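You operate a simulated robot arm through the tools that you are given. There is no shell and no other tool.

You run a simulated two-armed robot. Do the job below in one go: nothing can be reset, and whatever is moved stays where it is left.

Task
Set the big black knob to 1, then run each gripper slide out and back once.

Only the result counts: the job must be done as asked and must still hold three seconds after the hand-in. Knocking over, shifting, dropping, spilling or breaking anything else fails it.

Robot
Two 7-joint arms with fingered hands on one trunk that stands fixed in place. Base frame: the origin is at the foot of the trunk, x ahead of it, y to its left, z up. Units: m, degrees, N and s.
The left shoulder is at [0.017, 0.148, 1.175], the right one opposite. With the tool pointing down near the work surface each hand reaches from about 0.42 to 0.8 m from the base axis, measured 20 degrees to its own side. Payload 3.8 kg a hand.
The tool frame of a hand sits at the grasp point between the pads (the TCP): z along the fingers, y along the line on which they close. The tips reach 0.03 m beyond it. The gripper opens to 0.104 m. The gripper's body begins 0.035 m behind the TCP. The gripper is a hand of 5 fingers: y runs from the thumb to the fingers, the wrist lies at [-0.015, -0.104, -0.178] in the tool frame.
Orientation is told as [roll, pitch, yaw] about the base's x, y, z axes, in that order, counted from this pose: with the fingers straight down and the wrist toward the robot, the tool's x, y and z point along [0, 1, 0], [1, 0, 0] and [0, 0, -1] of the base frame.

Tools
- The arms move only by the tool send_rows. It takes "left_deltas", "right_deltas" or both (then of equal length, played together; a hand with none holds still); each is one flat list of numbers, 6 for each row, row after row: the shift along the tool's x, y, z in units of 20 mm (1.0 is 20 mm), then the turn, a rotation vector about the tool's x, y, z in units of 8 degrees (1.0 is 8 degrees). In form: [x, y, z, rx, ry, rz, x, y, z, rx, ry, rz, ...]. A call has 1 to 20 rows; each row shifts and turns the commanded pose from where the row before left it, along the tool's axes as they then stand. A call with a number of a shift or a turn outside -1 to 1 is refused whole. Rows are played at 5 a second. More than 0.05 m and 8.6 degrees between two rows, and nothing of the call is played. Where a pose cannot be reached the arm comes as near as it can. A force on the tool above 40 N (or 10 N above the force at the start of the call, whichever is more), or a blocked arm, ends the call early, and 0.2 s more pass. In this call time passes only in rows, and 0.2 s behind the last. It gives the time, the measured TCP pose, the force on the tool (base axes), the opening and the grip force at its end, in the units of the frame above (readings bear some noise), with the torque about the TCP (base axes, N m) and any sound that the robot's microphone picked up.
- Cameras (640 x 400 px; columns grow to the right, rows downward): "scene" is now at [0.1093, 0.0379, 1.3543]; the picture's right is [0.43, -0.90, -0.04], its down [-0.28, -0.09, -0.95] and it looks along [0.85, 0.43, -0.29] (base axes); focal length 219 px, centre (320, 200). "left" rides on the left gripper at [-0.08, -0.078, -0.141] in its tool frame; the picture's right is [-0.78, -0.30, 0.56], its down [0.54, -0.78, 0.33] and it looks along [0.33, 0.56, 0.76] (tool axes); focal length 247 px, centre (320, 200). "right" rides on the right gripper at [0.08, -0.078, -0.141] in its tool frame; the picture's right is [-0.78, 0.30, -0.56], its down [-0.53, -0.78, 0.33] and it looks along [-0.33, 0.56, 0.76] (tool axes); focal length 247 px, centre (320, 200).
- snapshot(camera): a new picture of that camera. No time passes.
- move_column(by): slides the trunk up (or, below 0, down) by that many m; the arms and the scene camera ride with it, the base frame stays. It gives what a move gives, with no picture.
- curl_fingers(index, middle, ring, little, thumb_bend, thumb_turn, hand): sets how far each is bent, from 0 (flat) to 1 (curled in); at 0.3 the hand is open as for a grip, at 0.7 the pads meet at the TCP. One left out holds its place. A second passes; each finger stops where it meets its share of the squeeze, and holds until it gets a number again. It is the only way to open and close the hand. It gives what a move gives, with no picture; readings hold the bend of each and the force on index, middle, ring, little, thumb and palm. thumb_turn goes from beside the hand (0) to across from the fingers (1), as for a grip.
- head_to(pan, tilt): turns the head with the scene camera to pan (to the left, within 80 degrees either way) and tilt (down, from -29 to 69), counted from straight ahead of the robot. It gives what a move gives.
- probe_pixels(camera, pixels): for up to 12 pixels [column, row] of the newest picture of that camera ("zoom" is the newest enlarged one), the place [x, y, z] in the base frame of the surface seen there, good to about 0.002 m. No time passes.
- zoom(camera, box): a new picture of the part [left, top, right, bottom] of that camera's present view, enlarged. No time passes.
- hand_in(): hands the job in; it is judged then, once.

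Unless the task says otherwise, let go and move clear before handing in.

The tools are called after "Emit:" as a command line: name --argument value ..., lists and objects as JSON in quotes. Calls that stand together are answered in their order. send_rows: Moves the arms, as the interface text tells. Its arguments: {"type":"object","properties":{"left_deltas":{"type":"array","items":{"type":"number"}},"right_deltas":{"type":"array","items":{"type":"number"}}},"required":[]} The other tools are called the same way: move_column (by) slides the trunk up or down; curl_fingers (index, middle, ring, little, thumb_bend, thumb_turn, hand) moves the fingers one by one; head_to (pan, tilt) turns the head that bears the scene camera; snapshot (camera) takes a picture; probe_pixels (camera, pixels) gives the place of the surface under pixels of a picture; zoom (camera, box) takes an enlarged picture of a part of a camera's view; hand_in () hands the job in.

At the start:

```text
time: 0.0
left_tcp_pos: [0.3611, 0.3304, 1.3169]
left_orientation: [0.2, -1.5, 0.5]
left_ft_force: [-0.2, -0.7, -0.6]
left_ft_torque: [0.0, 0.04, 0.02]
left_finger_gap: 0.1037
left_grasp_force: 0.2
left_shape: jaw
left_bend: [0.3, 0.3, 0.3, 0.3, 0.3, 0.98]
left_finger forces: [0.0, 0.1, 0.0, 0.0, 0.0, 0.0]
right_tcp_pos: [0.4681, -0.033, 1.3293]
right_orientation: [0.2, -1.2, 0.0]
right_ft_force: [-0.4, 0.1, -1.3]
right_ft_torque: [0.01, -0.05, 0.02]
right_finger_gap: 0.1036
right_grasp_force: 0.2
right_shape: jaw
right_bend: [0.3, 0.3, 0.3, 0.3, 0.3, 0.98]
right_finger forces: [0.1, 0.0, 0.0, 0.0, 0.0, 0.1]
trunk travel left (down, up): [-0.25, 0.206]
head pan, tilt: [25.5, 12.6]
```

scene: 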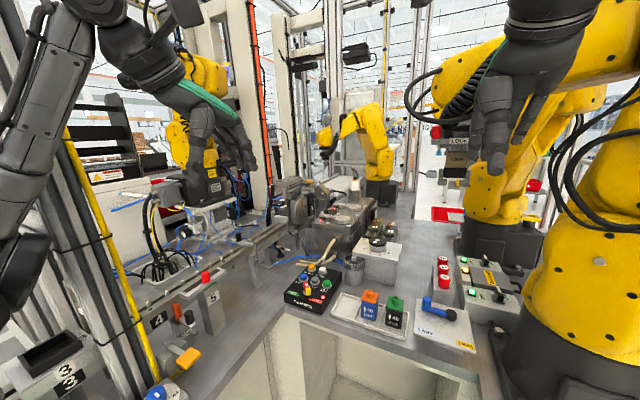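
right: 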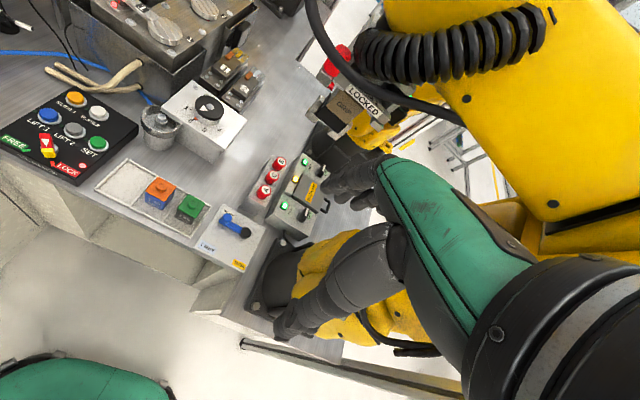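
left: 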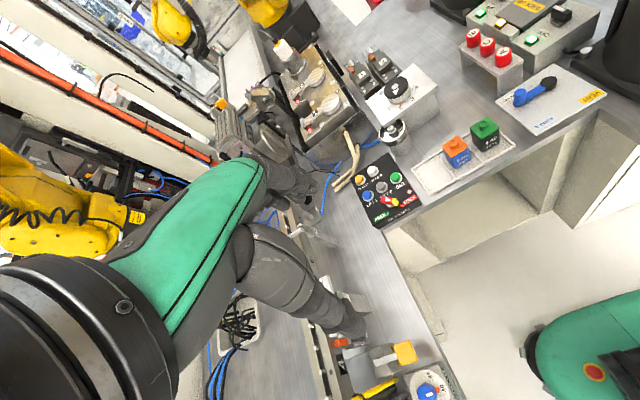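

The pictures show a crowded cell: a black knob on a white box (scene around 378,240; right camera around 208,108), a button panel (scene ~312,285), and gray slides. I will zoom in on these to identify the parts.

Emit:
zoom --camera "scene" --box '[270, 180, 430, 280]'

Emit:
zoom --camera "right" --box '[140, 40, 300, 140]'

Emit:
zoom --camera "right" --box '[0, 80, 160, 180]'

Emit:
zoom --camera "left" --box '[340, 20, 480, 108]'

Emit:
zoom --camera "scene" --box '[60, 240, 260, 400]'

```text
4.00 times, centred on (350, 230) of scene
```

zoom: 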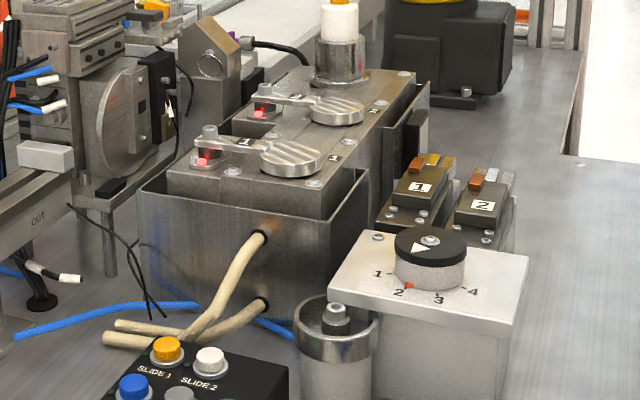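

```text
4.00 times, centred on (220, 90) of right
```

zoom: 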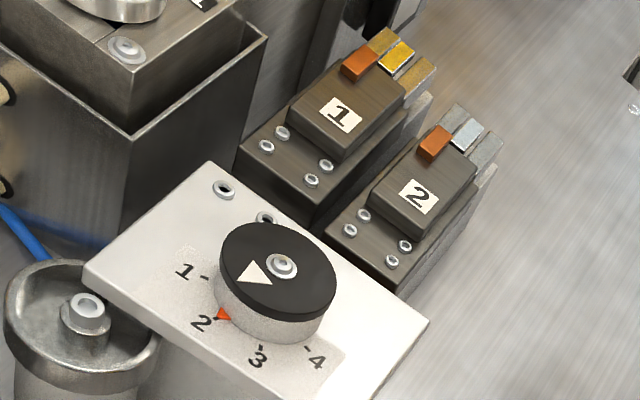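

```text
4.00 times, centred on (80, 130) of right
```

zoom: 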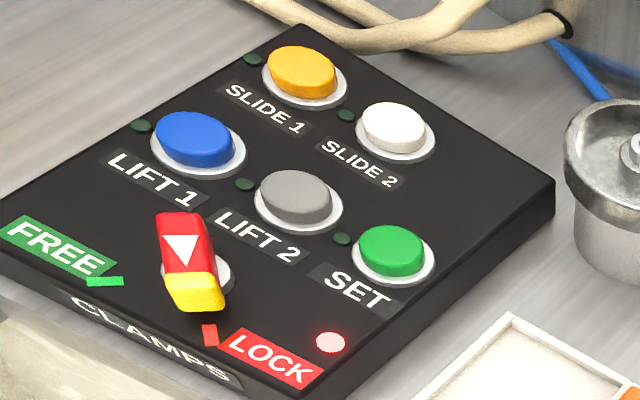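

```text
4.55 times, centred on (410, 64) of left
```

zoom: 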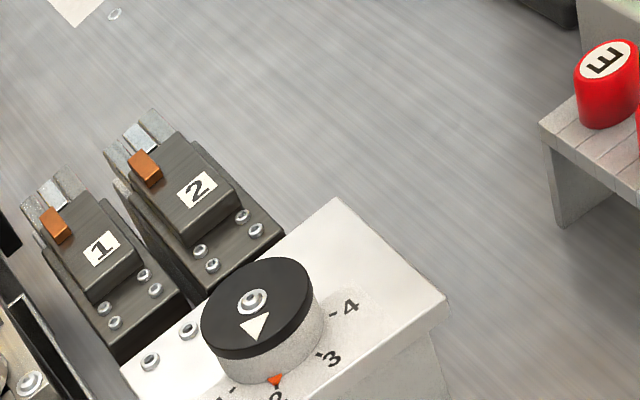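

```text
2.50 times, centred on (160, 320) of scene
```

zoom: 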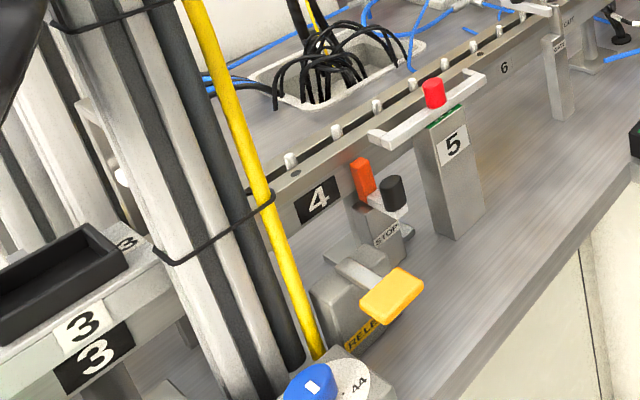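

The knob on the white box reads 2 (its orange mark points at 2; numbers 1–4), and the black panel has SLIDE 1 (orange) and SLIDE 2 (white) buttons, with two small gripper units tagged 1 and 2 beyond the knob. I will turn the head to look straight at this area.

Emit:
head_to --pan 12 --tilt 35

Emit:
snapshot --camera "scene"

```text
time: 0.9
left_tcp_pos: [0.3625, 0.3315, 1.3183]
left_orientation: [0.1, -1.5, 0.4]
left_ft_force: [-0.7, 0.1, -0.5]
left_ft_torque: [0.0, -0.02, -0.01]
left_finger_gap: 0.1038
left_grasp_force: 0.1
left_shape: jaw
left_bend: [0.3, 0.3, 0.3, 0.3, 0.3, 0.98]
left_finger forces: [0.0, 0.0, 0.0, 0.0, 0.0, 0.0]
right_tcp_pos: [0.4688, -0.036, 1.3296]
right_orientation: [0.2, -1.4, -0.4]
right_ft_force: [0.2, 0.0, -0.6]
right_ft_torque: [0.02, -0.02, 0.03]
right_finger_gap: 0.1036
right_grasp_force: 0.2
right_shape: jaw
right_bend: [0.3, 0.3, 0.3, 0.3, 0.3, 0.98]
right_finger forces: [0.0, 0.1, 0.0, 0.0, 0.0, 0.0]
trunk travel left (down, up): [-0.25, 0.206]
head pan, tilt: [12.0, 35.0]
```

```text
taken
```

scene: 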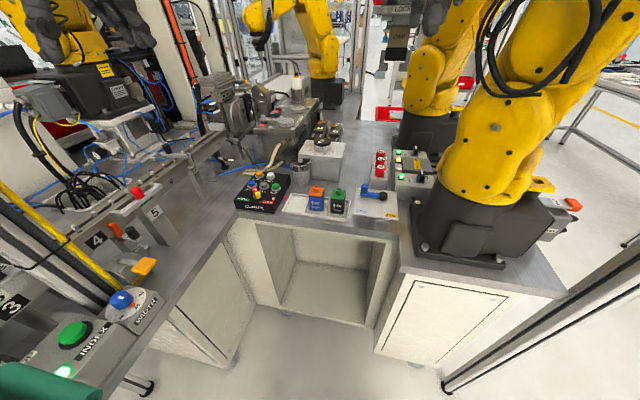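

The new view shows the panel at (262,190), the knob box at (322,150), an INDEX button and a blue knob at bottom left (120,300). I will zoom and probe for positions.

Emit:
zoom --camera "scene" --box '[225, 100, 405, 220]'

Emit:
zoom --camera "scene" --box '[280, 100, 370, 160]'

Emit:
zoom --camera "scene" --box '[0, 200, 200, 400]'

Emit:
zoom --camera "scene" --box '[225, 165, 305, 215]'

```text
3.33 times, centred on (315, 160) of scene
```

zoom: 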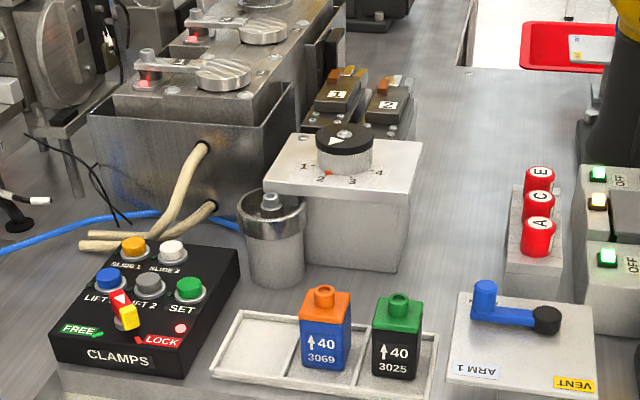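

```text
6.67 times, centred on (325, 130) of scene
```

zoom: 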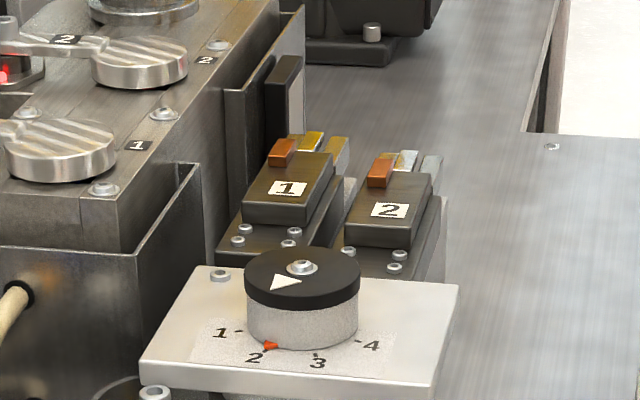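

```text
2.00 times, centred on (100, 300) of scene
```

zoom: 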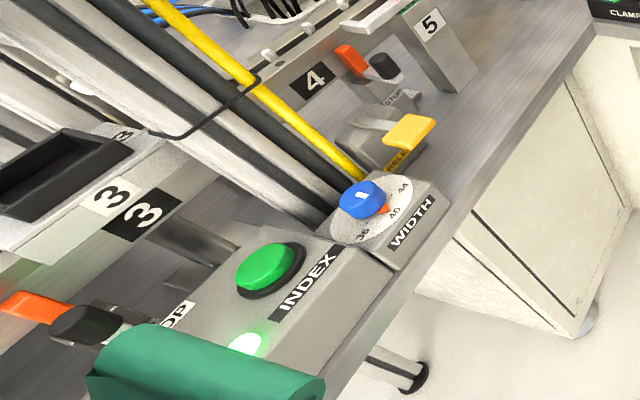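

```text
8.00 times, centred on (265, 190) of scene
```

zoom: 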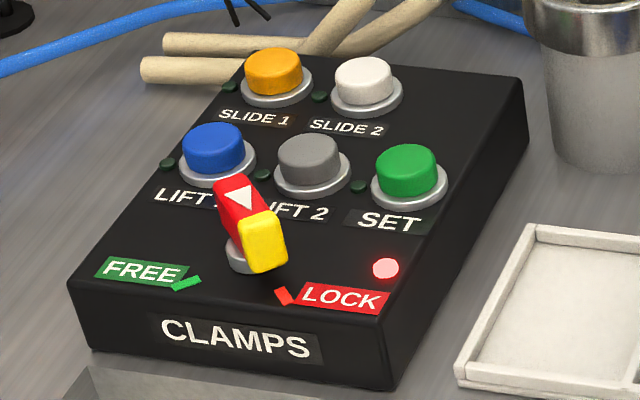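

The knob's white arrow and orange tick are at 2; the 1 mark lies further clockwise seen from above. I'll probe the knob, the panel buttons and the surrounding objects.

Emit:
zoom --camera "scene" --box '[280, 100, 370, 160]'

Emit:
probe_pixels --camera "zoom" --pixels '[[302, 267], [250, 275], [356, 275], [300, 250], [300, 300], [220, 333], [255, 357], [317, 362], [371, 346], [268, 345], [145, 365], [455, 290]]'

Emit:
probe_pixels --camera "zoom" --pixels '[[205, 270], [430, 380], [300, 340], [285, 165], [375, 190], [280, 150], [380, 170], [315, 140], [405, 160], [240, 330], [355, 340], [285, 282]]'

```text
6.67 times, centred on (325, 130) of scene
```

zoom: 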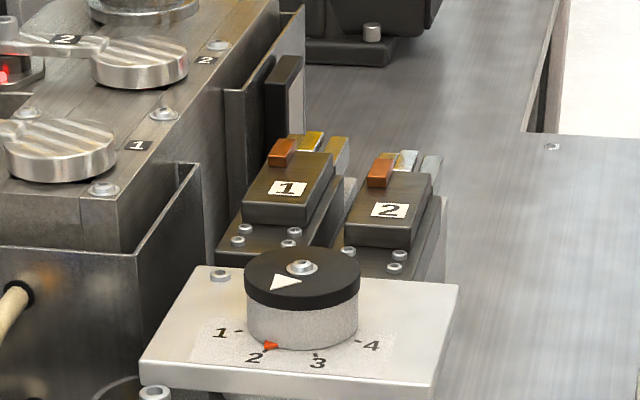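

```text
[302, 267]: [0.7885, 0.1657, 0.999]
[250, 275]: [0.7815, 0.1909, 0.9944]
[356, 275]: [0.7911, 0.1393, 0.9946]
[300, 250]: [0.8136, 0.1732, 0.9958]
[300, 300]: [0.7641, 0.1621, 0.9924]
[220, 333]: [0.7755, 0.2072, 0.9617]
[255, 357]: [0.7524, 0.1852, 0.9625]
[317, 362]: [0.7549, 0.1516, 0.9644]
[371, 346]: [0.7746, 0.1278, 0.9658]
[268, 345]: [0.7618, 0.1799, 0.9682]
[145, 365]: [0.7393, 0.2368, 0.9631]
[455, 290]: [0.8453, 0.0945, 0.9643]
```

```text
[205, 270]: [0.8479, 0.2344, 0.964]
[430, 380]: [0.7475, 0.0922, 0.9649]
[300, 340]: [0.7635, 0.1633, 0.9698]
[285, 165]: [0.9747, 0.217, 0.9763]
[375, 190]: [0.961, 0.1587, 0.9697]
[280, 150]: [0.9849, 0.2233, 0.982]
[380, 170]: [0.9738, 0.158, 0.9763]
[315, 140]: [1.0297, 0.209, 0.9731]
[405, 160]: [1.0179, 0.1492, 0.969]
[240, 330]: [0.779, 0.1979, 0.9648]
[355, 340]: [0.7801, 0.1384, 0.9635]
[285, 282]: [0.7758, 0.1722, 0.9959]
```

The knob is centred near (0.789, 0.165), top z≈0.995, radius ≈0.026 m; "1" sits about 45–50° clockwise of the current mark. Now I probe the button panel and nearby objects.

Emit:
zoom --camera "scene" --box '[225, 165, 305, 215]'

Emit:
probe_pixels --camera "zoom" --pixels '[[273, 60], [363, 72], [212, 140], [308, 152], [406, 160], [265, 230], [240, 200], [80, 285], [395, 330], [520, 85], [240, 65], [386, 268]]'

Emit:
probe_pixels --camera "zoom" --pixels '[[273, 82], [363, 96], [250, 75], [298, 75], [340, 85], [388, 85], [310, 95], [420, 95], [180, 45], [300, 40], [420, 5], [275, 101]]'

```text
8.00 times, centred on (265, 190) of scene
```

zoom: 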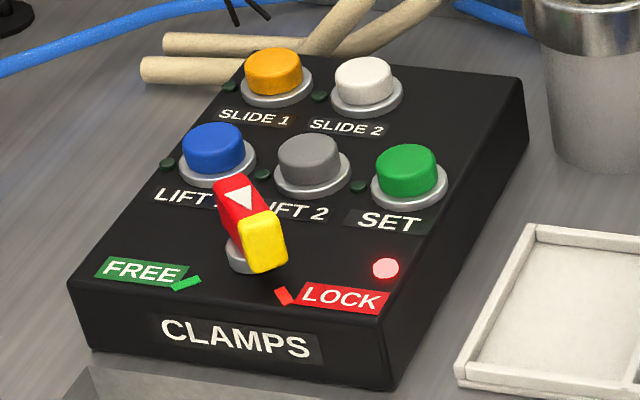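

```text
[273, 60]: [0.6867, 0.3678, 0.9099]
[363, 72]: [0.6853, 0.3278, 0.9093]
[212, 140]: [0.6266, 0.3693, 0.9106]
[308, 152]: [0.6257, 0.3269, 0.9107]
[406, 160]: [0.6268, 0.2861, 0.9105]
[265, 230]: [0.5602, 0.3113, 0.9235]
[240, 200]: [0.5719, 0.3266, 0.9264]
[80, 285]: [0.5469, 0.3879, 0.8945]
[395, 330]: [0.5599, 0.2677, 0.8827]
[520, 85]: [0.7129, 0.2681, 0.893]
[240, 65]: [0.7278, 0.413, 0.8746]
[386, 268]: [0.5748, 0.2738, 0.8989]
```

```text
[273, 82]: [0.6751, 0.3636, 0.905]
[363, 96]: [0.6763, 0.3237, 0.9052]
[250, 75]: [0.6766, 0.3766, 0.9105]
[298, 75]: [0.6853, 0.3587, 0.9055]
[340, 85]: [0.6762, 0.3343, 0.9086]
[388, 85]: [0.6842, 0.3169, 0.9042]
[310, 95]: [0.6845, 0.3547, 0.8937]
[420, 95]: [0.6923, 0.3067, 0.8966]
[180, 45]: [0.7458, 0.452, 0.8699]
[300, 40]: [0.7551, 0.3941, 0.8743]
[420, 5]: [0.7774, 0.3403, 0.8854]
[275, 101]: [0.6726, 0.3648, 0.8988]
```

Button tops: SLIDE 1 ≈ (0.685, 0.367, 0.910), SLIDE 2 ≈ (0.683, 0.327, 0.910). Now I check heights of obstacles around the knob (machine at left, cylinder), then look at my left hand.

Emit:
zoom --camera "scene" --box '[220, 80, 380, 180]'

Emit:
probe_pixels --camera "zoom" --pixels '[[250, 180], [190, 110], [210, 240], [160, 140], [300, 60], [210, 235], [262, 290], [305, 265], [220, 305], [325, 20], [230, 95], [150, 190]]'

Emit:
head_to --pan 45 --tilt 15

Emit:
snapshot --camera "scene"

```text
4.00 times, centred on (300, 130) of scene
```

zoom: 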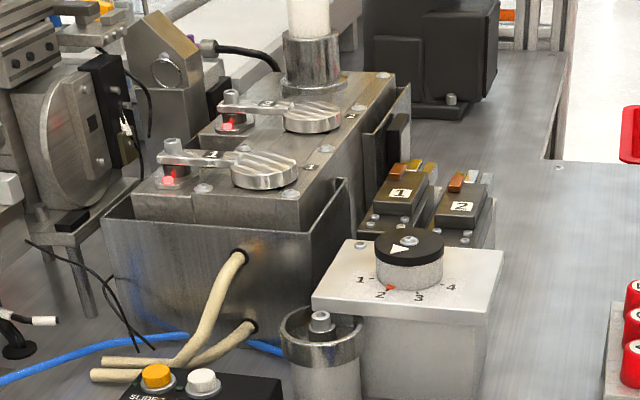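

```text
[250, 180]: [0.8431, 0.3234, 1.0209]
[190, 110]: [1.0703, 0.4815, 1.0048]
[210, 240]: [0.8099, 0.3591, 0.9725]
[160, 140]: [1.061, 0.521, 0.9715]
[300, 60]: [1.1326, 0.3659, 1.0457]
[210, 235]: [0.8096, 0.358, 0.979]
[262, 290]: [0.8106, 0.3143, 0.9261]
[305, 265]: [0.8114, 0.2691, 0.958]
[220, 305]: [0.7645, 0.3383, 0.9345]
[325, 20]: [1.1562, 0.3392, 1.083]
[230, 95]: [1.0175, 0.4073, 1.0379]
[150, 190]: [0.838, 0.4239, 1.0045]
```

```text
time: 1.8
left_tcp_pos: [0.3631, 0.3298, 1.3187]
left_orientation: [0.1, -1.6, 0.2]
left_ft_force: [-0.1, 0.0, -0.4]
left_ft_torque: [-0.02, 0.02, 0.0]
left_finger_gap: 0.1037
left_grasp_force: 0.0
left_shape: jaw
left_bend: [0.3, 0.3, 0.3, 0.3, 0.3, 0.98]
left_finger forces: [0.0, 0.1, 0.1, 0.0, 0.0, 0.1]
right_tcp_pos: [0.4678, -0.0355, 1.3304]
right_orientation: [0.3, -1.3, -0.4]
right_ft_force: [-0.8, 0.3, -0.9]
right_ft_torque: [0.01, 0.01, -0.01]
right_finger_gap: 0.1034
right_grasp_force: 0.0
right_shape: jaw
right_bend: [0.3, 0.3, 0.3, 0.3, 0.3, 0.98]
right_finger forces: [0.0, 0.0, 0.0, 0.0, 0.1, 0.0]
trunk travel left (down, up): [-0.25, 0.206]
head pan, tilt: [45.0, 15.0]
```

```text
taken
```

scene: 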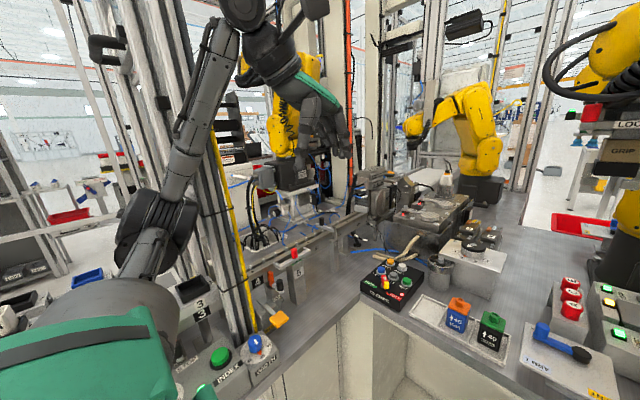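

The left arm's hand is at (320,115) in this view, fingers down. I zoom in on it to learn the finger layout.

Emit:
zoom --camera "scene" --box '[240, 20, 400, 180]'

Emit:
snapshot --camera "left"

```text
2.50 times, centred on (320, 100) of scene
```

zoom: 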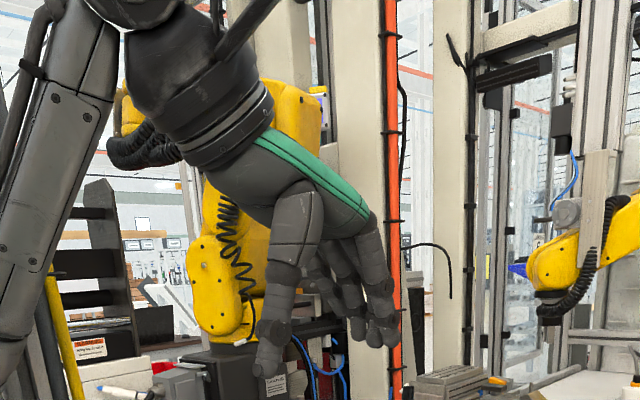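

```text
taken
```

left: 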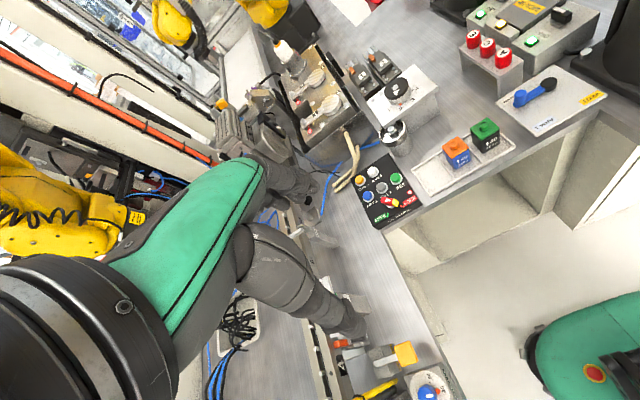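

The left index finger is on the base −y side of the hand and the thumb on the robot side. Before crossing toward the knob I want the right hand out of the way, so I check the room around it.

Emit:
head_to --pan -15 --tilt 5

Emit:
snapshot --camera "scene"

```text
time: 3.1
left_tcp_pos: [0.3627, 0.3307, 1.3171]
left_orientation: [0.1, -1.5, 0.4]
left_ft_force: [0.3, 0.8, 0.0]
left_ft_torque: [0.02, -0.01, 0.02]
left_finger_gap: 0.1038
left_grasp_force: 0.1
left_shape: jaw
left_bend: [0.3, 0.3, 0.3, 0.3, 0.3, 0.98]
left_finger forces: [0.2, 0.0, 0.0, 0.0, 0.0, 0.0]
right_tcp_pos: [0.468, -0.0355, 1.3303]
right_orientation: [0.2, -1.4, -0.4]
right_ft_force: [0.4, -0.1, -0.6]
right_ft_torque: [-0.01, -0.01, 0.01]
right_finger_gap: 0.1037
right_grasp_force: 0.1
right_shape: jaw
right_bend: [0.3, 0.3, 0.3, 0.3, 0.3, 0.98]
right_finger forces: [0.0, 0.0, 0.1, 0.0, 0.1, 0.1]
trunk travel left (down, up): [-0.25, 0.206]
head pan, tilt: [-15.0, 5.0]
```

```text
taken
```

scene: 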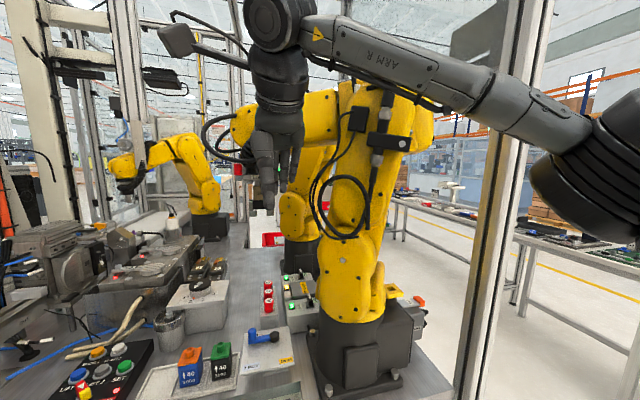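

The right hand hangs at (275,140) in front of a yellow robot at (360,150). I probe how near the yellow robot is to decide where the right hand can go.

Emit:
probe_pixels --camera "scene" --pixels '[[350, 110], [345, 200], [345, 270], [300, 120], [275, 140], [265, 195], [330, 180], [405, 130], [240, 130], [300, 190], [350, 340], [320, 110]]'

```text
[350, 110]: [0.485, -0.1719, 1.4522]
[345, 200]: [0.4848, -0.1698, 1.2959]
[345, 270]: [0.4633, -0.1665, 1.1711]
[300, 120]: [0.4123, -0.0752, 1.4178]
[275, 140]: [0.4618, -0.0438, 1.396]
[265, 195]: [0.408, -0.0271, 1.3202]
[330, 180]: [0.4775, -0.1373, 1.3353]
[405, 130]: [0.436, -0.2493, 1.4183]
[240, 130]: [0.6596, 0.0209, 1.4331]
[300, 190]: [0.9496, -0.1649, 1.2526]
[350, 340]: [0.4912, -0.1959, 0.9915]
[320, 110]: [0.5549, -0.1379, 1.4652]
```

The yellow robot body is only about 0.1 m to the right of my right hand (345,200 → (0.485,−0.17,1.30)), so the right hand stays put. I check the part of the yellow arm near (240,130), which is close to my planned left-hand route.

Emit:
zoom --camera "scene" --box '[180, 70, 340, 230]'

Emit:
probe_pixels --camera "zoom" --pixels '[[90, 160], [130, 120], [150, 150], [85, 130], [110, 200], [160, 200], [160, 230], [170, 260], [260, 110], [180, 110], [300, 330], [140, 250]]'

Emit:
snapshot --camera "right"

Emit:
probe_pixels --camera "right" --pixels '[[420, 30], [450, 60], [520, 50], [330, 50], [350, 110], [335, 65], [420, 120], [340, 20], [560, 100], [370, 95], [310, 40], [390, 20]]'

```text
2.50 times, centred on (260, 150) of scene
```

zoom: 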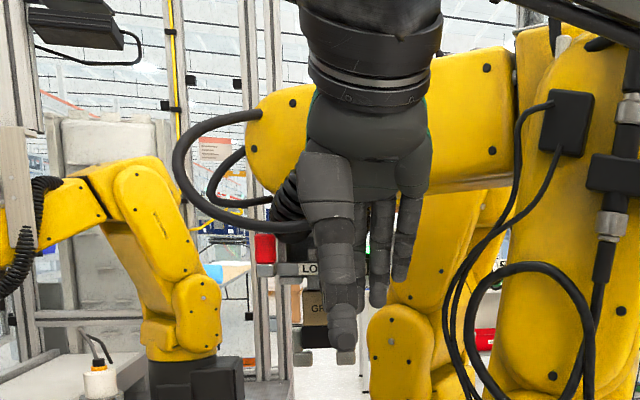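

```text
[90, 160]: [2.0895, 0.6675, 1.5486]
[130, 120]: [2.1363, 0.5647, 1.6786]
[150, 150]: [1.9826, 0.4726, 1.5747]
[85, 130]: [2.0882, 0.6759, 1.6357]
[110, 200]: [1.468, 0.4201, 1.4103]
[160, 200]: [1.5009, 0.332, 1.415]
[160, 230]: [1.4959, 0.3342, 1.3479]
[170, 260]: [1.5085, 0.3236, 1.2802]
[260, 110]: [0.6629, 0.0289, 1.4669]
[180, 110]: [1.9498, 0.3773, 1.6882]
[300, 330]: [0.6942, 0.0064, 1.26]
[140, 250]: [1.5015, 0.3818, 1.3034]
```

```text
taken
```

right: 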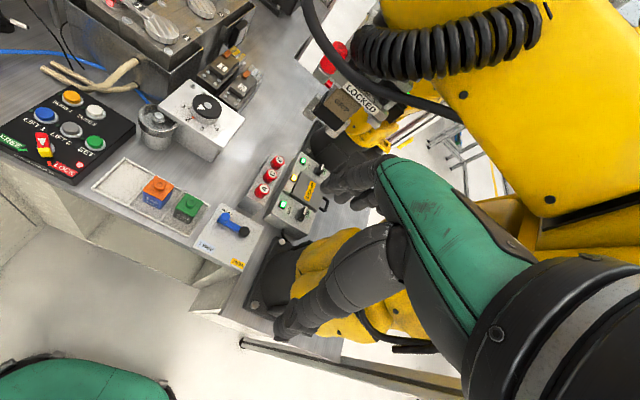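

```text
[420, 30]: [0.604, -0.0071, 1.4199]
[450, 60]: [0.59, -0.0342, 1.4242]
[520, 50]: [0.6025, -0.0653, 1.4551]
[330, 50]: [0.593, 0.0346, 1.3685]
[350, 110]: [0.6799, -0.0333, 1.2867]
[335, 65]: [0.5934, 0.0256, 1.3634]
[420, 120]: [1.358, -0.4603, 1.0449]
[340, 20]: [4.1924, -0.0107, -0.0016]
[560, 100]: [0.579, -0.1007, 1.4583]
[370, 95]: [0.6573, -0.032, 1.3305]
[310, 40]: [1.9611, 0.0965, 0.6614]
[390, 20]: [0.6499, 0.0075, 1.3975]
```

The yellow arm's hoses end around (0.59–0.69, ≤0.035, z≥1.25), so I will keep the left arm at y>0.1 and low. I first move the left hand down and forward at y≈0.33.

Emit:
send_rows --left_deltas '[0, 0.9, 0.98, 0, 0, 0, 0, 0.9, 0.98, 0, 0, 0, 0, 0.9, 0.98, 0, 0, 0, 0, 0.9, 0.98, 0, 0, 0, 0, 0.9, 0.98, 0, 0, 0, 0, 0.9, 0.98, 0, 0, 0, 0, 0.9, 0.98, 0, 0, 0, 0, 0.9, 0.98, 0, 0, 0, 0, 0.9, 0.98, 0, 0, 0, 0, 0.9, 0.98, 0, 0, 0]'

Emit:
head_to --pan 15 --tilt 25

Emit:
snapshot --camera "scene"

Emit:
snapshot --camera "left"

```text
time: 4.2
left_tcp_pos: [0.4814, 0.3031, 1.2365]
left_orientation: [0.6, -1.3, -1.8]
left_ft_force: [-2.9, 8.6, -3.7]
left_ft_torque: [-0.7, -0.35, -0.1]
left_finger_gap: 0.1041
left_grasp_force: 0.0
left_shape: jaw
left_bend: [0.3, 0.3, 0.3, 0.3, 0.3, 0.97]
left_finger forces: [0.0, 0.0, 0.0, 0.0, 0.0, 0.0]
right_tcp_pos: [0.4901, -0.0777, 1.328]
right_orientation: [0.4, -1.2, -4.0]
right_ft_force: [1.9, 0.1, 0.9]
right_ft_torque: [-0.04, 0.13, 0.02]
right_finger_gap: 0.104
right_grasp_force: 0.1
right_shape: jaw
right_bend: [0.3, 0.3, 0.3, 0.3, 0.3, 0.98]
right_finger forces: [0.0, 0.1, 0.0, 0.0, 0.0, 0.0]
trunk travel left (down, up): [-0.25, 0.206]
head pan, tilt: [-15.0, 5.0]
stopped in row 5 (left hand): the arm was blocked; the commanded pose is now the measured one
```

```text
time: 5.2
left_tcp_pos: [0.4853, 0.2877, 1.2395]
left_orientation: [0.9, -1.3, -2.5]
left_ft_force: [-0.2, 0.4, -0.2]
left_ft_torque: [0.0, -0.04, -0.02]
left_finger_gap: 0.1038
left_grasp_force: 0.1
left_shape: jaw
left_bend: [0.3, 0.3, 0.3, 0.3, 0.3, 0.97]
left_finger forces: [0.0, 0.0, 0.0, 0.1, 0.2, 0.1]
right_tcp_pos: [0.4939, -0.0858, 1.3285]
right_orientation: [0.8, -1.3, -3.7]
right_ft_force: [0.8, 0.9, 0.3]
right_ft_torque: [-0.03, 0.04, 0.0]
right_finger_gap: 0.1036
right_grasp_force: 0.0
right_shape: jaw
right_bend: [0.3, 0.3, 0.3, 0.3, 0.3, 0.98]
right_finger forces: [0.0, 0.0, 0.1, 0.0, 0.1, 0.0]
trunk travel left (down, up): [-0.25, 0.206]
head pan, tilt: [15.0, 25.0]
```

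```text
taken
```

scene: 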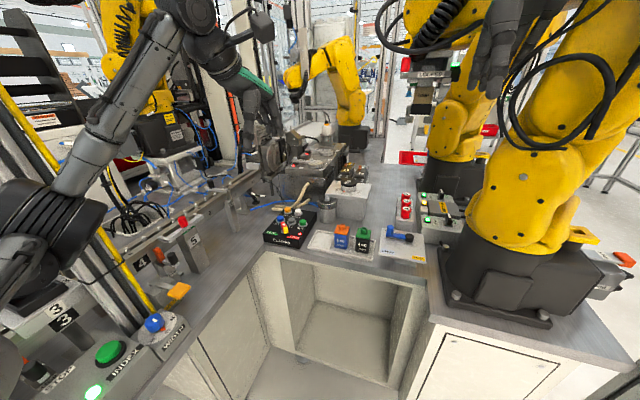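

```text
taken
```

left: 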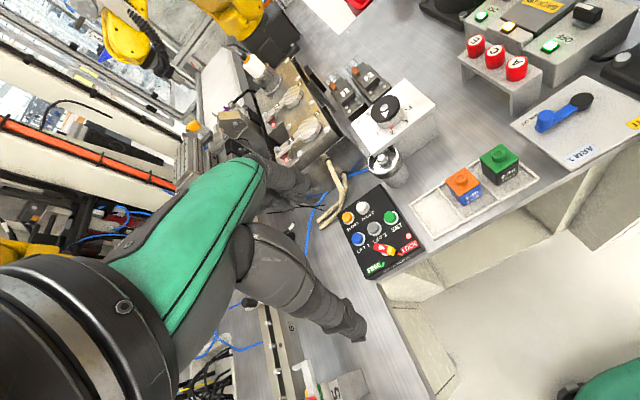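

The left arm was blocked in row 5 and the right hand was nudged (from y −0.035 to −0.086), so parts of the two arms probably touched. I look around before moving anything.

Emit:
head_to --pan 0 --tilt -15

Emit:
snapshot --camera "scene"

Emit:
snapshot --camera "right"

```text
time: 6.2
left_tcp_pos: [0.4868, 0.2884, 1.2395]
left_orientation: [0.9, -1.3, -2.5]
left_ft_force: [0.5, -1.2, 0.6]
left_ft_torque: [0.06, -0.06, 0.04]
left_finger_gap: 0.104
left_grasp_force: 0.1
left_shape: jaw
left_bend: [0.3, 0.3, 0.3, 0.3, 0.3, 0.97]
left_finger forces: [0.0, 0.0, 0.1, 0.1, 0.0, 0.0]
right_tcp_pos: [0.4931, -0.0854, 1.3288]
right_orientation: [0.6, -1.1, -3.8]
right_ft_force: [1.2, 1.0, 0.9]
right_ft_torque: [-0.07, 0.09, 0.01]
right_finger_gap: 0.1037
right_grasp_force: 0.1
right_shape: jaw
right_bend: [0.3, 0.3, 0.3, 0.3, 0.3, 0.98]
right_finger forces: [0.1, 0.0, 0.0, 0.0, 0.0, 0.1]
trunk travel left (down, up): [-0.25, 0.206]
head pan, tilt: [0.0, -15.0]
```

```text
taken
```

scene: 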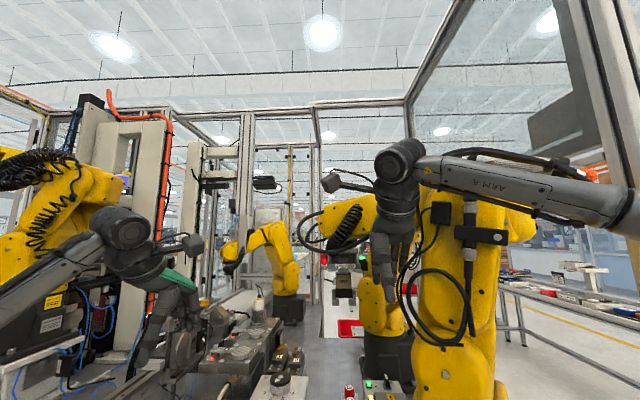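

```text
taken
```

right: 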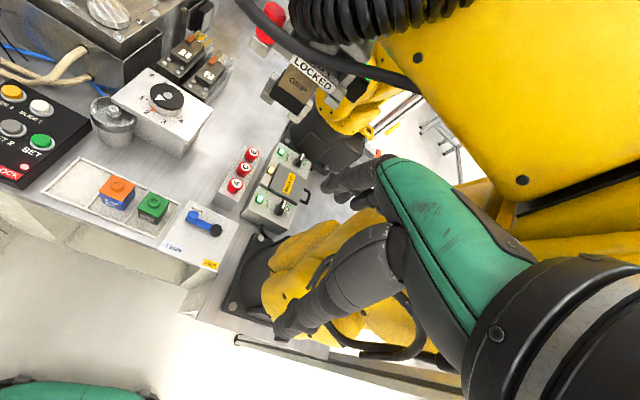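

Both hands shifted by a similar amount (about +0.025 x, −0.045 y), which is odd. I check whether known points (the knob) still probe at the same place, and whether the arm touches something.

Emit:
probe_pixels --camera "right" --pixels '[[166, 98], [12, 92], [38, 106], [40, 141], [150, 200], [120, 190]]'

Emit:
probe_pixels --camera "scene" --pixels '[[120, 225], [190, 245], [330, 182], [400, 160], [400, 220], [440, 175], [60, 280], [175, 280], [300, 230], [375, 190], [500, 190], [440, 290]]'

Emit:
zoom --camera "scene" --box '[0, 180, 260, 400]'

Emit:
zoom --camera "scene" --box '[280, 100, 480, 300]'

```text
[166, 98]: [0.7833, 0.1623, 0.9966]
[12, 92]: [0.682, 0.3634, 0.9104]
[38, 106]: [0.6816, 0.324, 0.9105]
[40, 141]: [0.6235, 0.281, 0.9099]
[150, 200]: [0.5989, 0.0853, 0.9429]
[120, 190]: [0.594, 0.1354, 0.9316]
```

```text
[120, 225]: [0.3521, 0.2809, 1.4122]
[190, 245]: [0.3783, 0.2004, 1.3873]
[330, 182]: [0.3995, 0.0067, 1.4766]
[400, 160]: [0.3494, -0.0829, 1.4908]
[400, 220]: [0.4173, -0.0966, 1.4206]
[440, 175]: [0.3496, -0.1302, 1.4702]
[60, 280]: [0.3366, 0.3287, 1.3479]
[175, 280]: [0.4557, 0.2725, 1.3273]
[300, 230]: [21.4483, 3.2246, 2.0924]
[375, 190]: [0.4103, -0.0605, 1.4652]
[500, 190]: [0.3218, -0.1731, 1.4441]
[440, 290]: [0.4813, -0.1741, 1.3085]
```

```text
1.82 times, centred on (130, 290) of scene
```

zoom: 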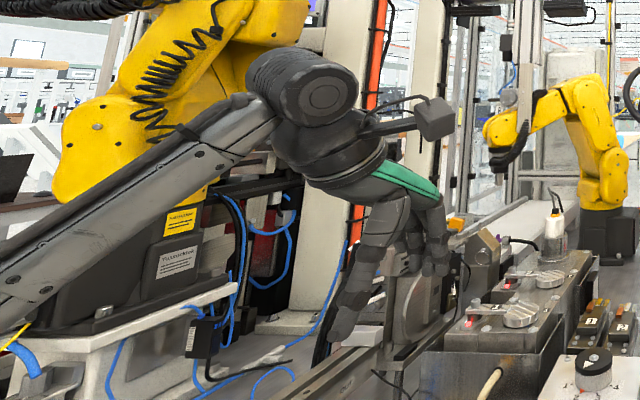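

```text
2.00 times, centred on (380, 200) of scene
```

zoom: 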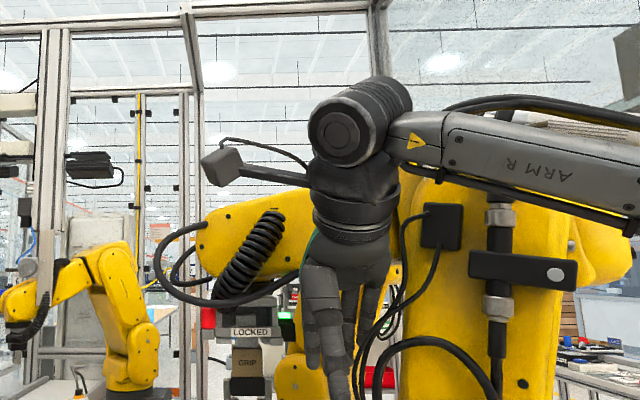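

The fixed scene is unchanged, but both arms read shifted. I look at the left arm's elbow and the right arm's elbow to find what touched.

Emit:
head_to --pan 75 --tilt 20

Emit:
snapshot --camera "scene"

Emit:
probe_pixels --camera "scene" --pixels '[[100, 200], [200, 200], [300, 200], [400, 200], [300, 300], [200, 300], [400, 300], [300, 100], [200, 100], [400, 100], [500, 200], [320, 380]]'

Emit:
head_to --pan -75 --tilt 20

Emit:
snapshot --camera "scene"

Emit:
probe_pixels --camera "scene" --pixels '[[100, 200], [200, 200], [300, 200], [400, 200], [300, 300], [200, 300], [400, 300], [300, 100], [200, 100], [400, 100], [500, 200], [320, 380]]'

```text
time: 7.7
left_tcp_pos: [0.4861, 0.2883, 1.241]
left_orientation: [0.9, -1.3, -2.5]
left_ft_force: [0.3, 0.5, 0.1]
left_ft_torque: [-0.04, 0.02, 0.0]
left_finger_gap: 0.1039
left_grasp_force: 0.0
left_shape: jaw
left_bend: [0.3, 0.3, 0.3, 0.3, 0.3, 0.97]
left_finger forces: [0.0, 0.1, 0.1, 0.0, 0.0, 0.1]
right_tcp_pos: [0.4936, -0.0868, 1.3282]
right_orientation: [0.7, -1.2, -3.9]
right_ft_force: [-1.4, -0.2, 0.1]
right_ft_torque: [0.06, -0.07, 0.05]
right_finger_gap: 0.1038
right_grasp_force: 0.1
right_shape: jaw
right_bend: [0.3, 0.3, 0.3, 0.3, 0.3, 0.98]
right_finger forces: [0.0, 0.0, 0.0, 0.2, 0.0, 0.0]
trunk travel left (down, up): [-0.25, 0.206]
head pan, tilt: [75.0, 20.0]
```

```text
taken
```

scene: 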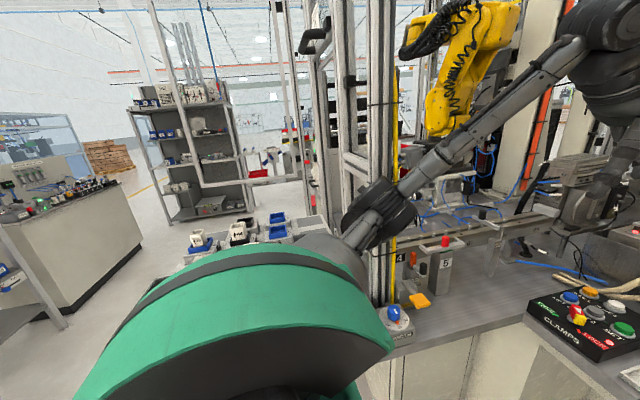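

```text
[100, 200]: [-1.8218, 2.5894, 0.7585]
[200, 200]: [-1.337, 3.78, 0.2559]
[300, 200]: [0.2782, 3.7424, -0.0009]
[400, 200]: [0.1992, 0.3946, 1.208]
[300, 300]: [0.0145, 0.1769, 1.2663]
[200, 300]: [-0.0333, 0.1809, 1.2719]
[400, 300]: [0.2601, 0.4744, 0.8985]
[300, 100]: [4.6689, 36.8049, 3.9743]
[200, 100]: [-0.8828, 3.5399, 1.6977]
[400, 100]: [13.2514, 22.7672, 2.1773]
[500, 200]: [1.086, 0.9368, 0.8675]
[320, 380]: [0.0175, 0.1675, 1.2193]
```

```text
time: 10.1
left_tcp_pos: [0.4876, 0.2871, 1.2393]
left_orientation: [1.0, -1.3, -2.5]
left_ft_force: [1.1, 1.0, -0.1]
left_ft_torque: [-0.05, 0.06, 0.0]
left_finger_gap: 0.1038
left_grasp_force: 0.1
left_shape: jaw
left_bend: [0.3, 0.3, 0.3, 0.3, 0.3, 0.97]
left_finger forces: [0.0, 0.0, 0.0, 0.0, 0.1, 0.1]
right_tcp_pos: [0.4939, -0.0855, 1.329]
right_orientation: [0.7, -1.1, -3.8]
right_ft_force: [-0.6, 0.0, -0.9]
right_ft_torque: [0.03, -0.02, -0.04]
right_finger_gap: 0.1037
right_grasp_force: 0.1
right_shape: jaw
right_bend: [0.3, 0.3, 0.3, 0.3, 0.3, 0.98]
right_finger forces: [0.1, 0.0, 0.0, 0.0, 0.0, 0.0]
trunk travel left (down, up): [-0.25, 0.206]
head pan, tilt: [-75.0, 20.0]
```

```text
taken
```

scene: 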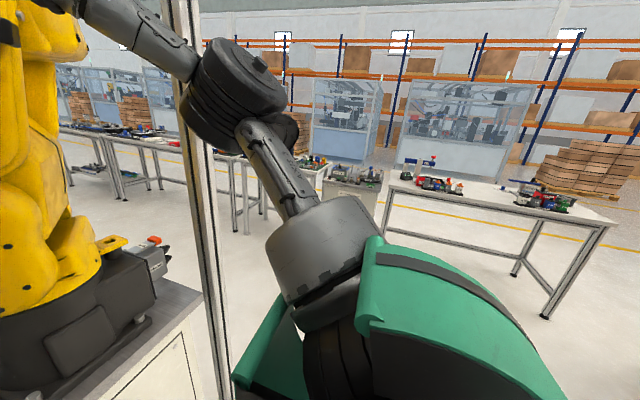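

```text
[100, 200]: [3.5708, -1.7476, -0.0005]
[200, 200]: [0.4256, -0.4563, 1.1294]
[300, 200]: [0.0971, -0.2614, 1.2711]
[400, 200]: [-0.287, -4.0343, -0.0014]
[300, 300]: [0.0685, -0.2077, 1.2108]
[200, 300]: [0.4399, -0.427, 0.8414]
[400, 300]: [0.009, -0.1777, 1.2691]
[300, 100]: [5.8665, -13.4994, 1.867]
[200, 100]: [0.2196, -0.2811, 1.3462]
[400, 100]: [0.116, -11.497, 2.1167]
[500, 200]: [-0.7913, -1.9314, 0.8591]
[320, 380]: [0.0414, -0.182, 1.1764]
```

The left elbow sits near (0.20, 0.40, 1.21), right beside the post with the yellow conduit — likely what blocked it. I probe the post's exact place.

Emit:
head_to --pan 60 --tilt 20

Emit:
snapshot --camera "scene"

Emit:
zoom --camera "scene" --box '[120, 60, 360, 260]'

```text
time: 12.2
left_tcp_pos: [0.4872, 0.2875, 1.2402]
left_orientation: [0.9, -1.2, -2.5]
left_ft_force: [0.2, 0.2, -0.4]
left_ft_torque: [-0.05, 0.04, -0.04]
left_finger_gap: 0.104
left_grasp_force: 0.0
left_shape: jaw
left_bend: [0.3, 0.3, 0.3, 0.3, 0.3, 0.97]
left_finger forces: [0.1, 0.1, 0.0, 0.1, 0.1, 0.0]
right_tcp_pos: [0.4939, -0.0863, 1.3293]
right_orientation: [0.8, -1.0, -3.9]
right_ft_force: [0.5, -0.3, -1.6]
right_ft_torque: [0.03, -0.01, 0.01]
right_finger_gap: 0.1037
right_grasp_force: 0.0
right_shape: jaw
right_bend: [0.3, 0.3, 0.3, 0.3, 0.3, 0.98]
right_finger forces: [0.0, 0.0, 0.1, 0.0, 0.0, 0.0]
trunk travel left (down, up): [-0.25, 0.206]
head pan, tilt: [60.0, 20.0]
```

```text
taken
```

scene: 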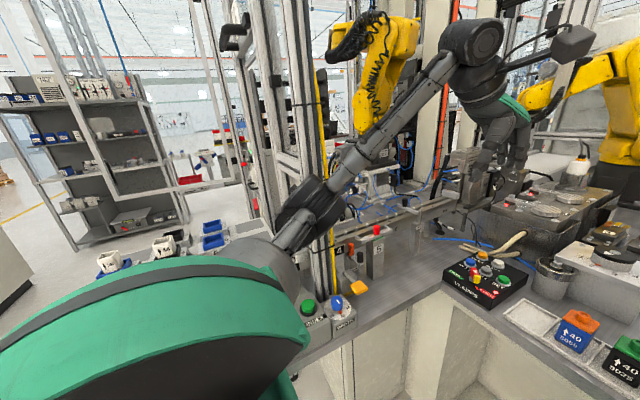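

```text
2.00 times, centred on (240, 160) of scene
```

zoom: 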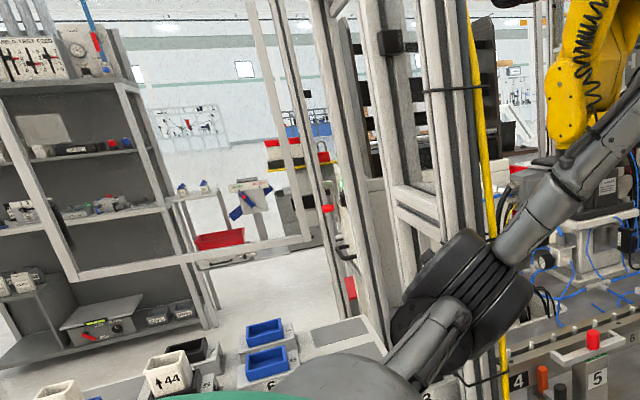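

Emit:
probe_pixels --camera "zoom" --pixels '[[480, 130], [455, 130], [435, 130], [495, 220], [440, 250], [500, 290], [410, 310], [530, 220], [480, 60], [385, 80], [505, 360], [460, 330]]'

Emit:
send_rows --right_deltas '[0, 0, 0, 0, 0, 0]'

```text
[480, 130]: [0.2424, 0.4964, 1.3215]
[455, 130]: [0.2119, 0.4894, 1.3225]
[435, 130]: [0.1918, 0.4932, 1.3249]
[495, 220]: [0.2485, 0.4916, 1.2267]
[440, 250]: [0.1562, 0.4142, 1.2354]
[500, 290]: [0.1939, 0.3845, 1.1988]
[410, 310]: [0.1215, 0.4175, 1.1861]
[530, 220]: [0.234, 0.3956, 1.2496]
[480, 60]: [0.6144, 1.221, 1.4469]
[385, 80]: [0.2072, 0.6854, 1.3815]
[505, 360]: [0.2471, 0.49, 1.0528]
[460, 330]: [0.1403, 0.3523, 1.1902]
```

```text
time: 12.6
left_tcp_pos: [0.5767, 0.2448, 1.2238]
left_orientation: [-0.8, -0.6, -8.8]
left_ft_force: [-0.2, -1.2, -1.7]
left_ft_torque: [0.06, -0.08, 0.01]
left_finger_gap: 0.104
left_grasp_force: 0.0
left_shape: jaw
left_bend: [0.3, 0.3, 0.3, 0.3, 0.3, 0.97]
left_finger forces: [0.0, 0.0, 0.0, 0.1, 0.0, 0.1]
right_tcp_pos: [0.5432, -0.1248, 1.3213]
right_orientation: [-1.2, 0.2, -10.2]
right_ft_force: [-28.1, 7.2, -26.3]
right_ft_torque: [0.04, -2.32, -0.77]
right_finger_gap: 0.1037
right_grasp_force: 0.0
right_shape: jaw
right_bend: [0.3, 0.3, 0.3, 0.3, 0.3, 0.98]
right_finger forces: [0.0, 0.1, 0.0, 0.0, 0.0, 37.3]
trunk travel left (down, up): [-0.25, 0.206]
head pan, tilt: [60.0, 20.0]
stopped in row 1 (left hand): the arm was blocked; the commanded pose is now the measured one
```

A single zero row moved both arms rigidly (yaw −6°, +0.06 m), and the right palm now reads 37 N, so it is pressing on something. I look immediately before doing more.

Emit:
snapshot --camera "scene"

Emit:
snapshot --camera "right"

Emit:
snapshot --camera "left"

```text
taken
```

scene: 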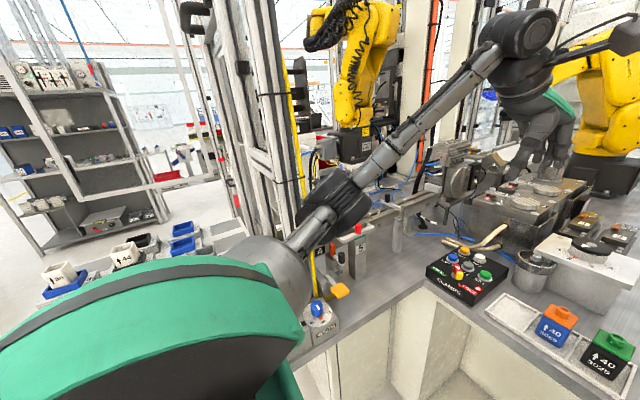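

```text
taken
```

right: 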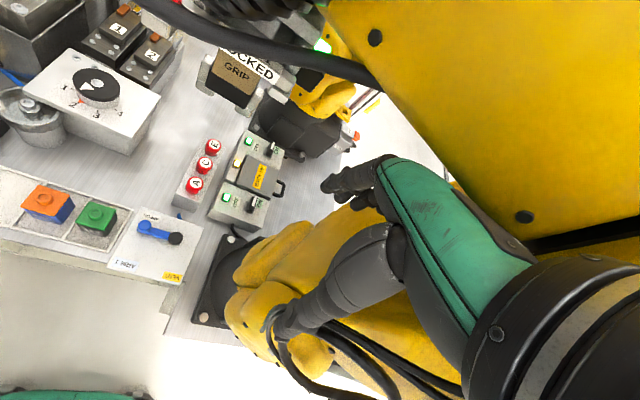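

```text
taken
```

left: 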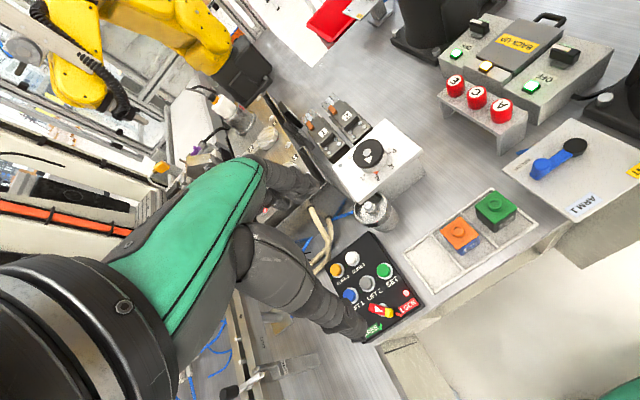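

The scene camera itself moved forward and turned, so the trunk was pushed bodily – most likely by the left elbow against the post. I let a little time pass with a tiny head turn to see whether things spring back or stay.

Emit:
head_to --pan 62 --tilt 20

Emit:
snapshot --camera "scene"

Emit:
zoom --camera "scene" --box '[200, 60, 440, 260]'

Emit:
probe_pixels --camera "zoom" --pixels '[[320, 300], [360, 330], [300, 350], [390, 300], [260, 330], [340, 360], [200, 200], [265, 200], [230, 100], [275, 100], [290, 400], [420, 260]]'

```text
time: 13.2
left_tcp_pos: [0.5516, 0.2622, 1.2268]
left_orientation: [0.0, -0.3, -6.0]
left_ft_force: [-0.7, 0.1, 1.7]
left_ft_torque: [0.01, -0.01, 0.04]
left_finger_gap: 0.1037
left_grasp_force: 0.1
left_shape: jaw
left_bend: [0.3, 0.3, 0.3, 0.3, 0.3, 0.97]
left_finger forces: [0.0, 0.1, 0.1, 0.0, 0.1, 0.0]
right_tcp_pos: [0.5376, -0.1101, 1.3226]
right_orientation: [0.0, -0.5, -7.4]
right_ft_force: [-0.3, 0.5, -0.6]
right_ft_torque: [0.01, -0.02, 0.0]
right_finger_gap: 0.1039
right_grasp_force: 0.1
right_shape: jaw
right_bend: [0.3, 0.3, 0.3, 0.3, 0.3, 0.98]
right_finger forces: [0.0, 0.0, 0.0, 0.0, 0.0, 0.1]
trunk travel left (down, up): [-0.25, 0.206]
head pan, tilt: [62.0, 20.0]
```

```text
taken
```

scene: 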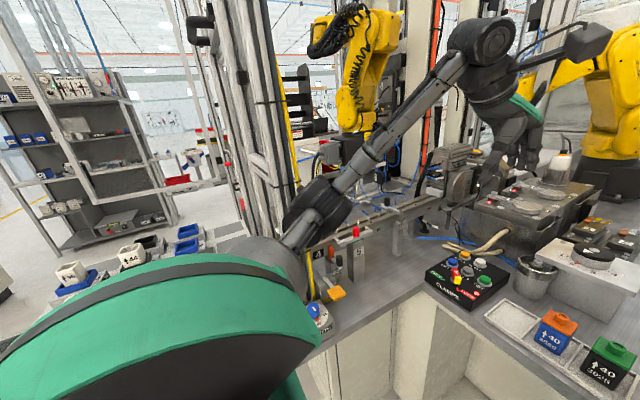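

```text
2.00 times, centred on (320, 160) of scene
```

zoom: 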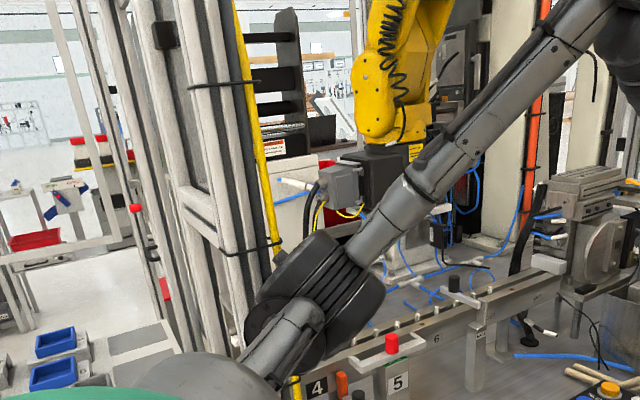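

```text
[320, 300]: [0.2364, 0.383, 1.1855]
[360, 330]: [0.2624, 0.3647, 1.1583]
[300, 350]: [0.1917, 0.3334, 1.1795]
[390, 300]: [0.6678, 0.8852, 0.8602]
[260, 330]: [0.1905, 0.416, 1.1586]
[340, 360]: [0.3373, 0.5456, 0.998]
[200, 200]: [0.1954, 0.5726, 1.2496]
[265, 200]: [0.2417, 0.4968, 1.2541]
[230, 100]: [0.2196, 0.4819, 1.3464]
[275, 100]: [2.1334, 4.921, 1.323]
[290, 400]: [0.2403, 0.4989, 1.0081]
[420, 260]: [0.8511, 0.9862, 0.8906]
```

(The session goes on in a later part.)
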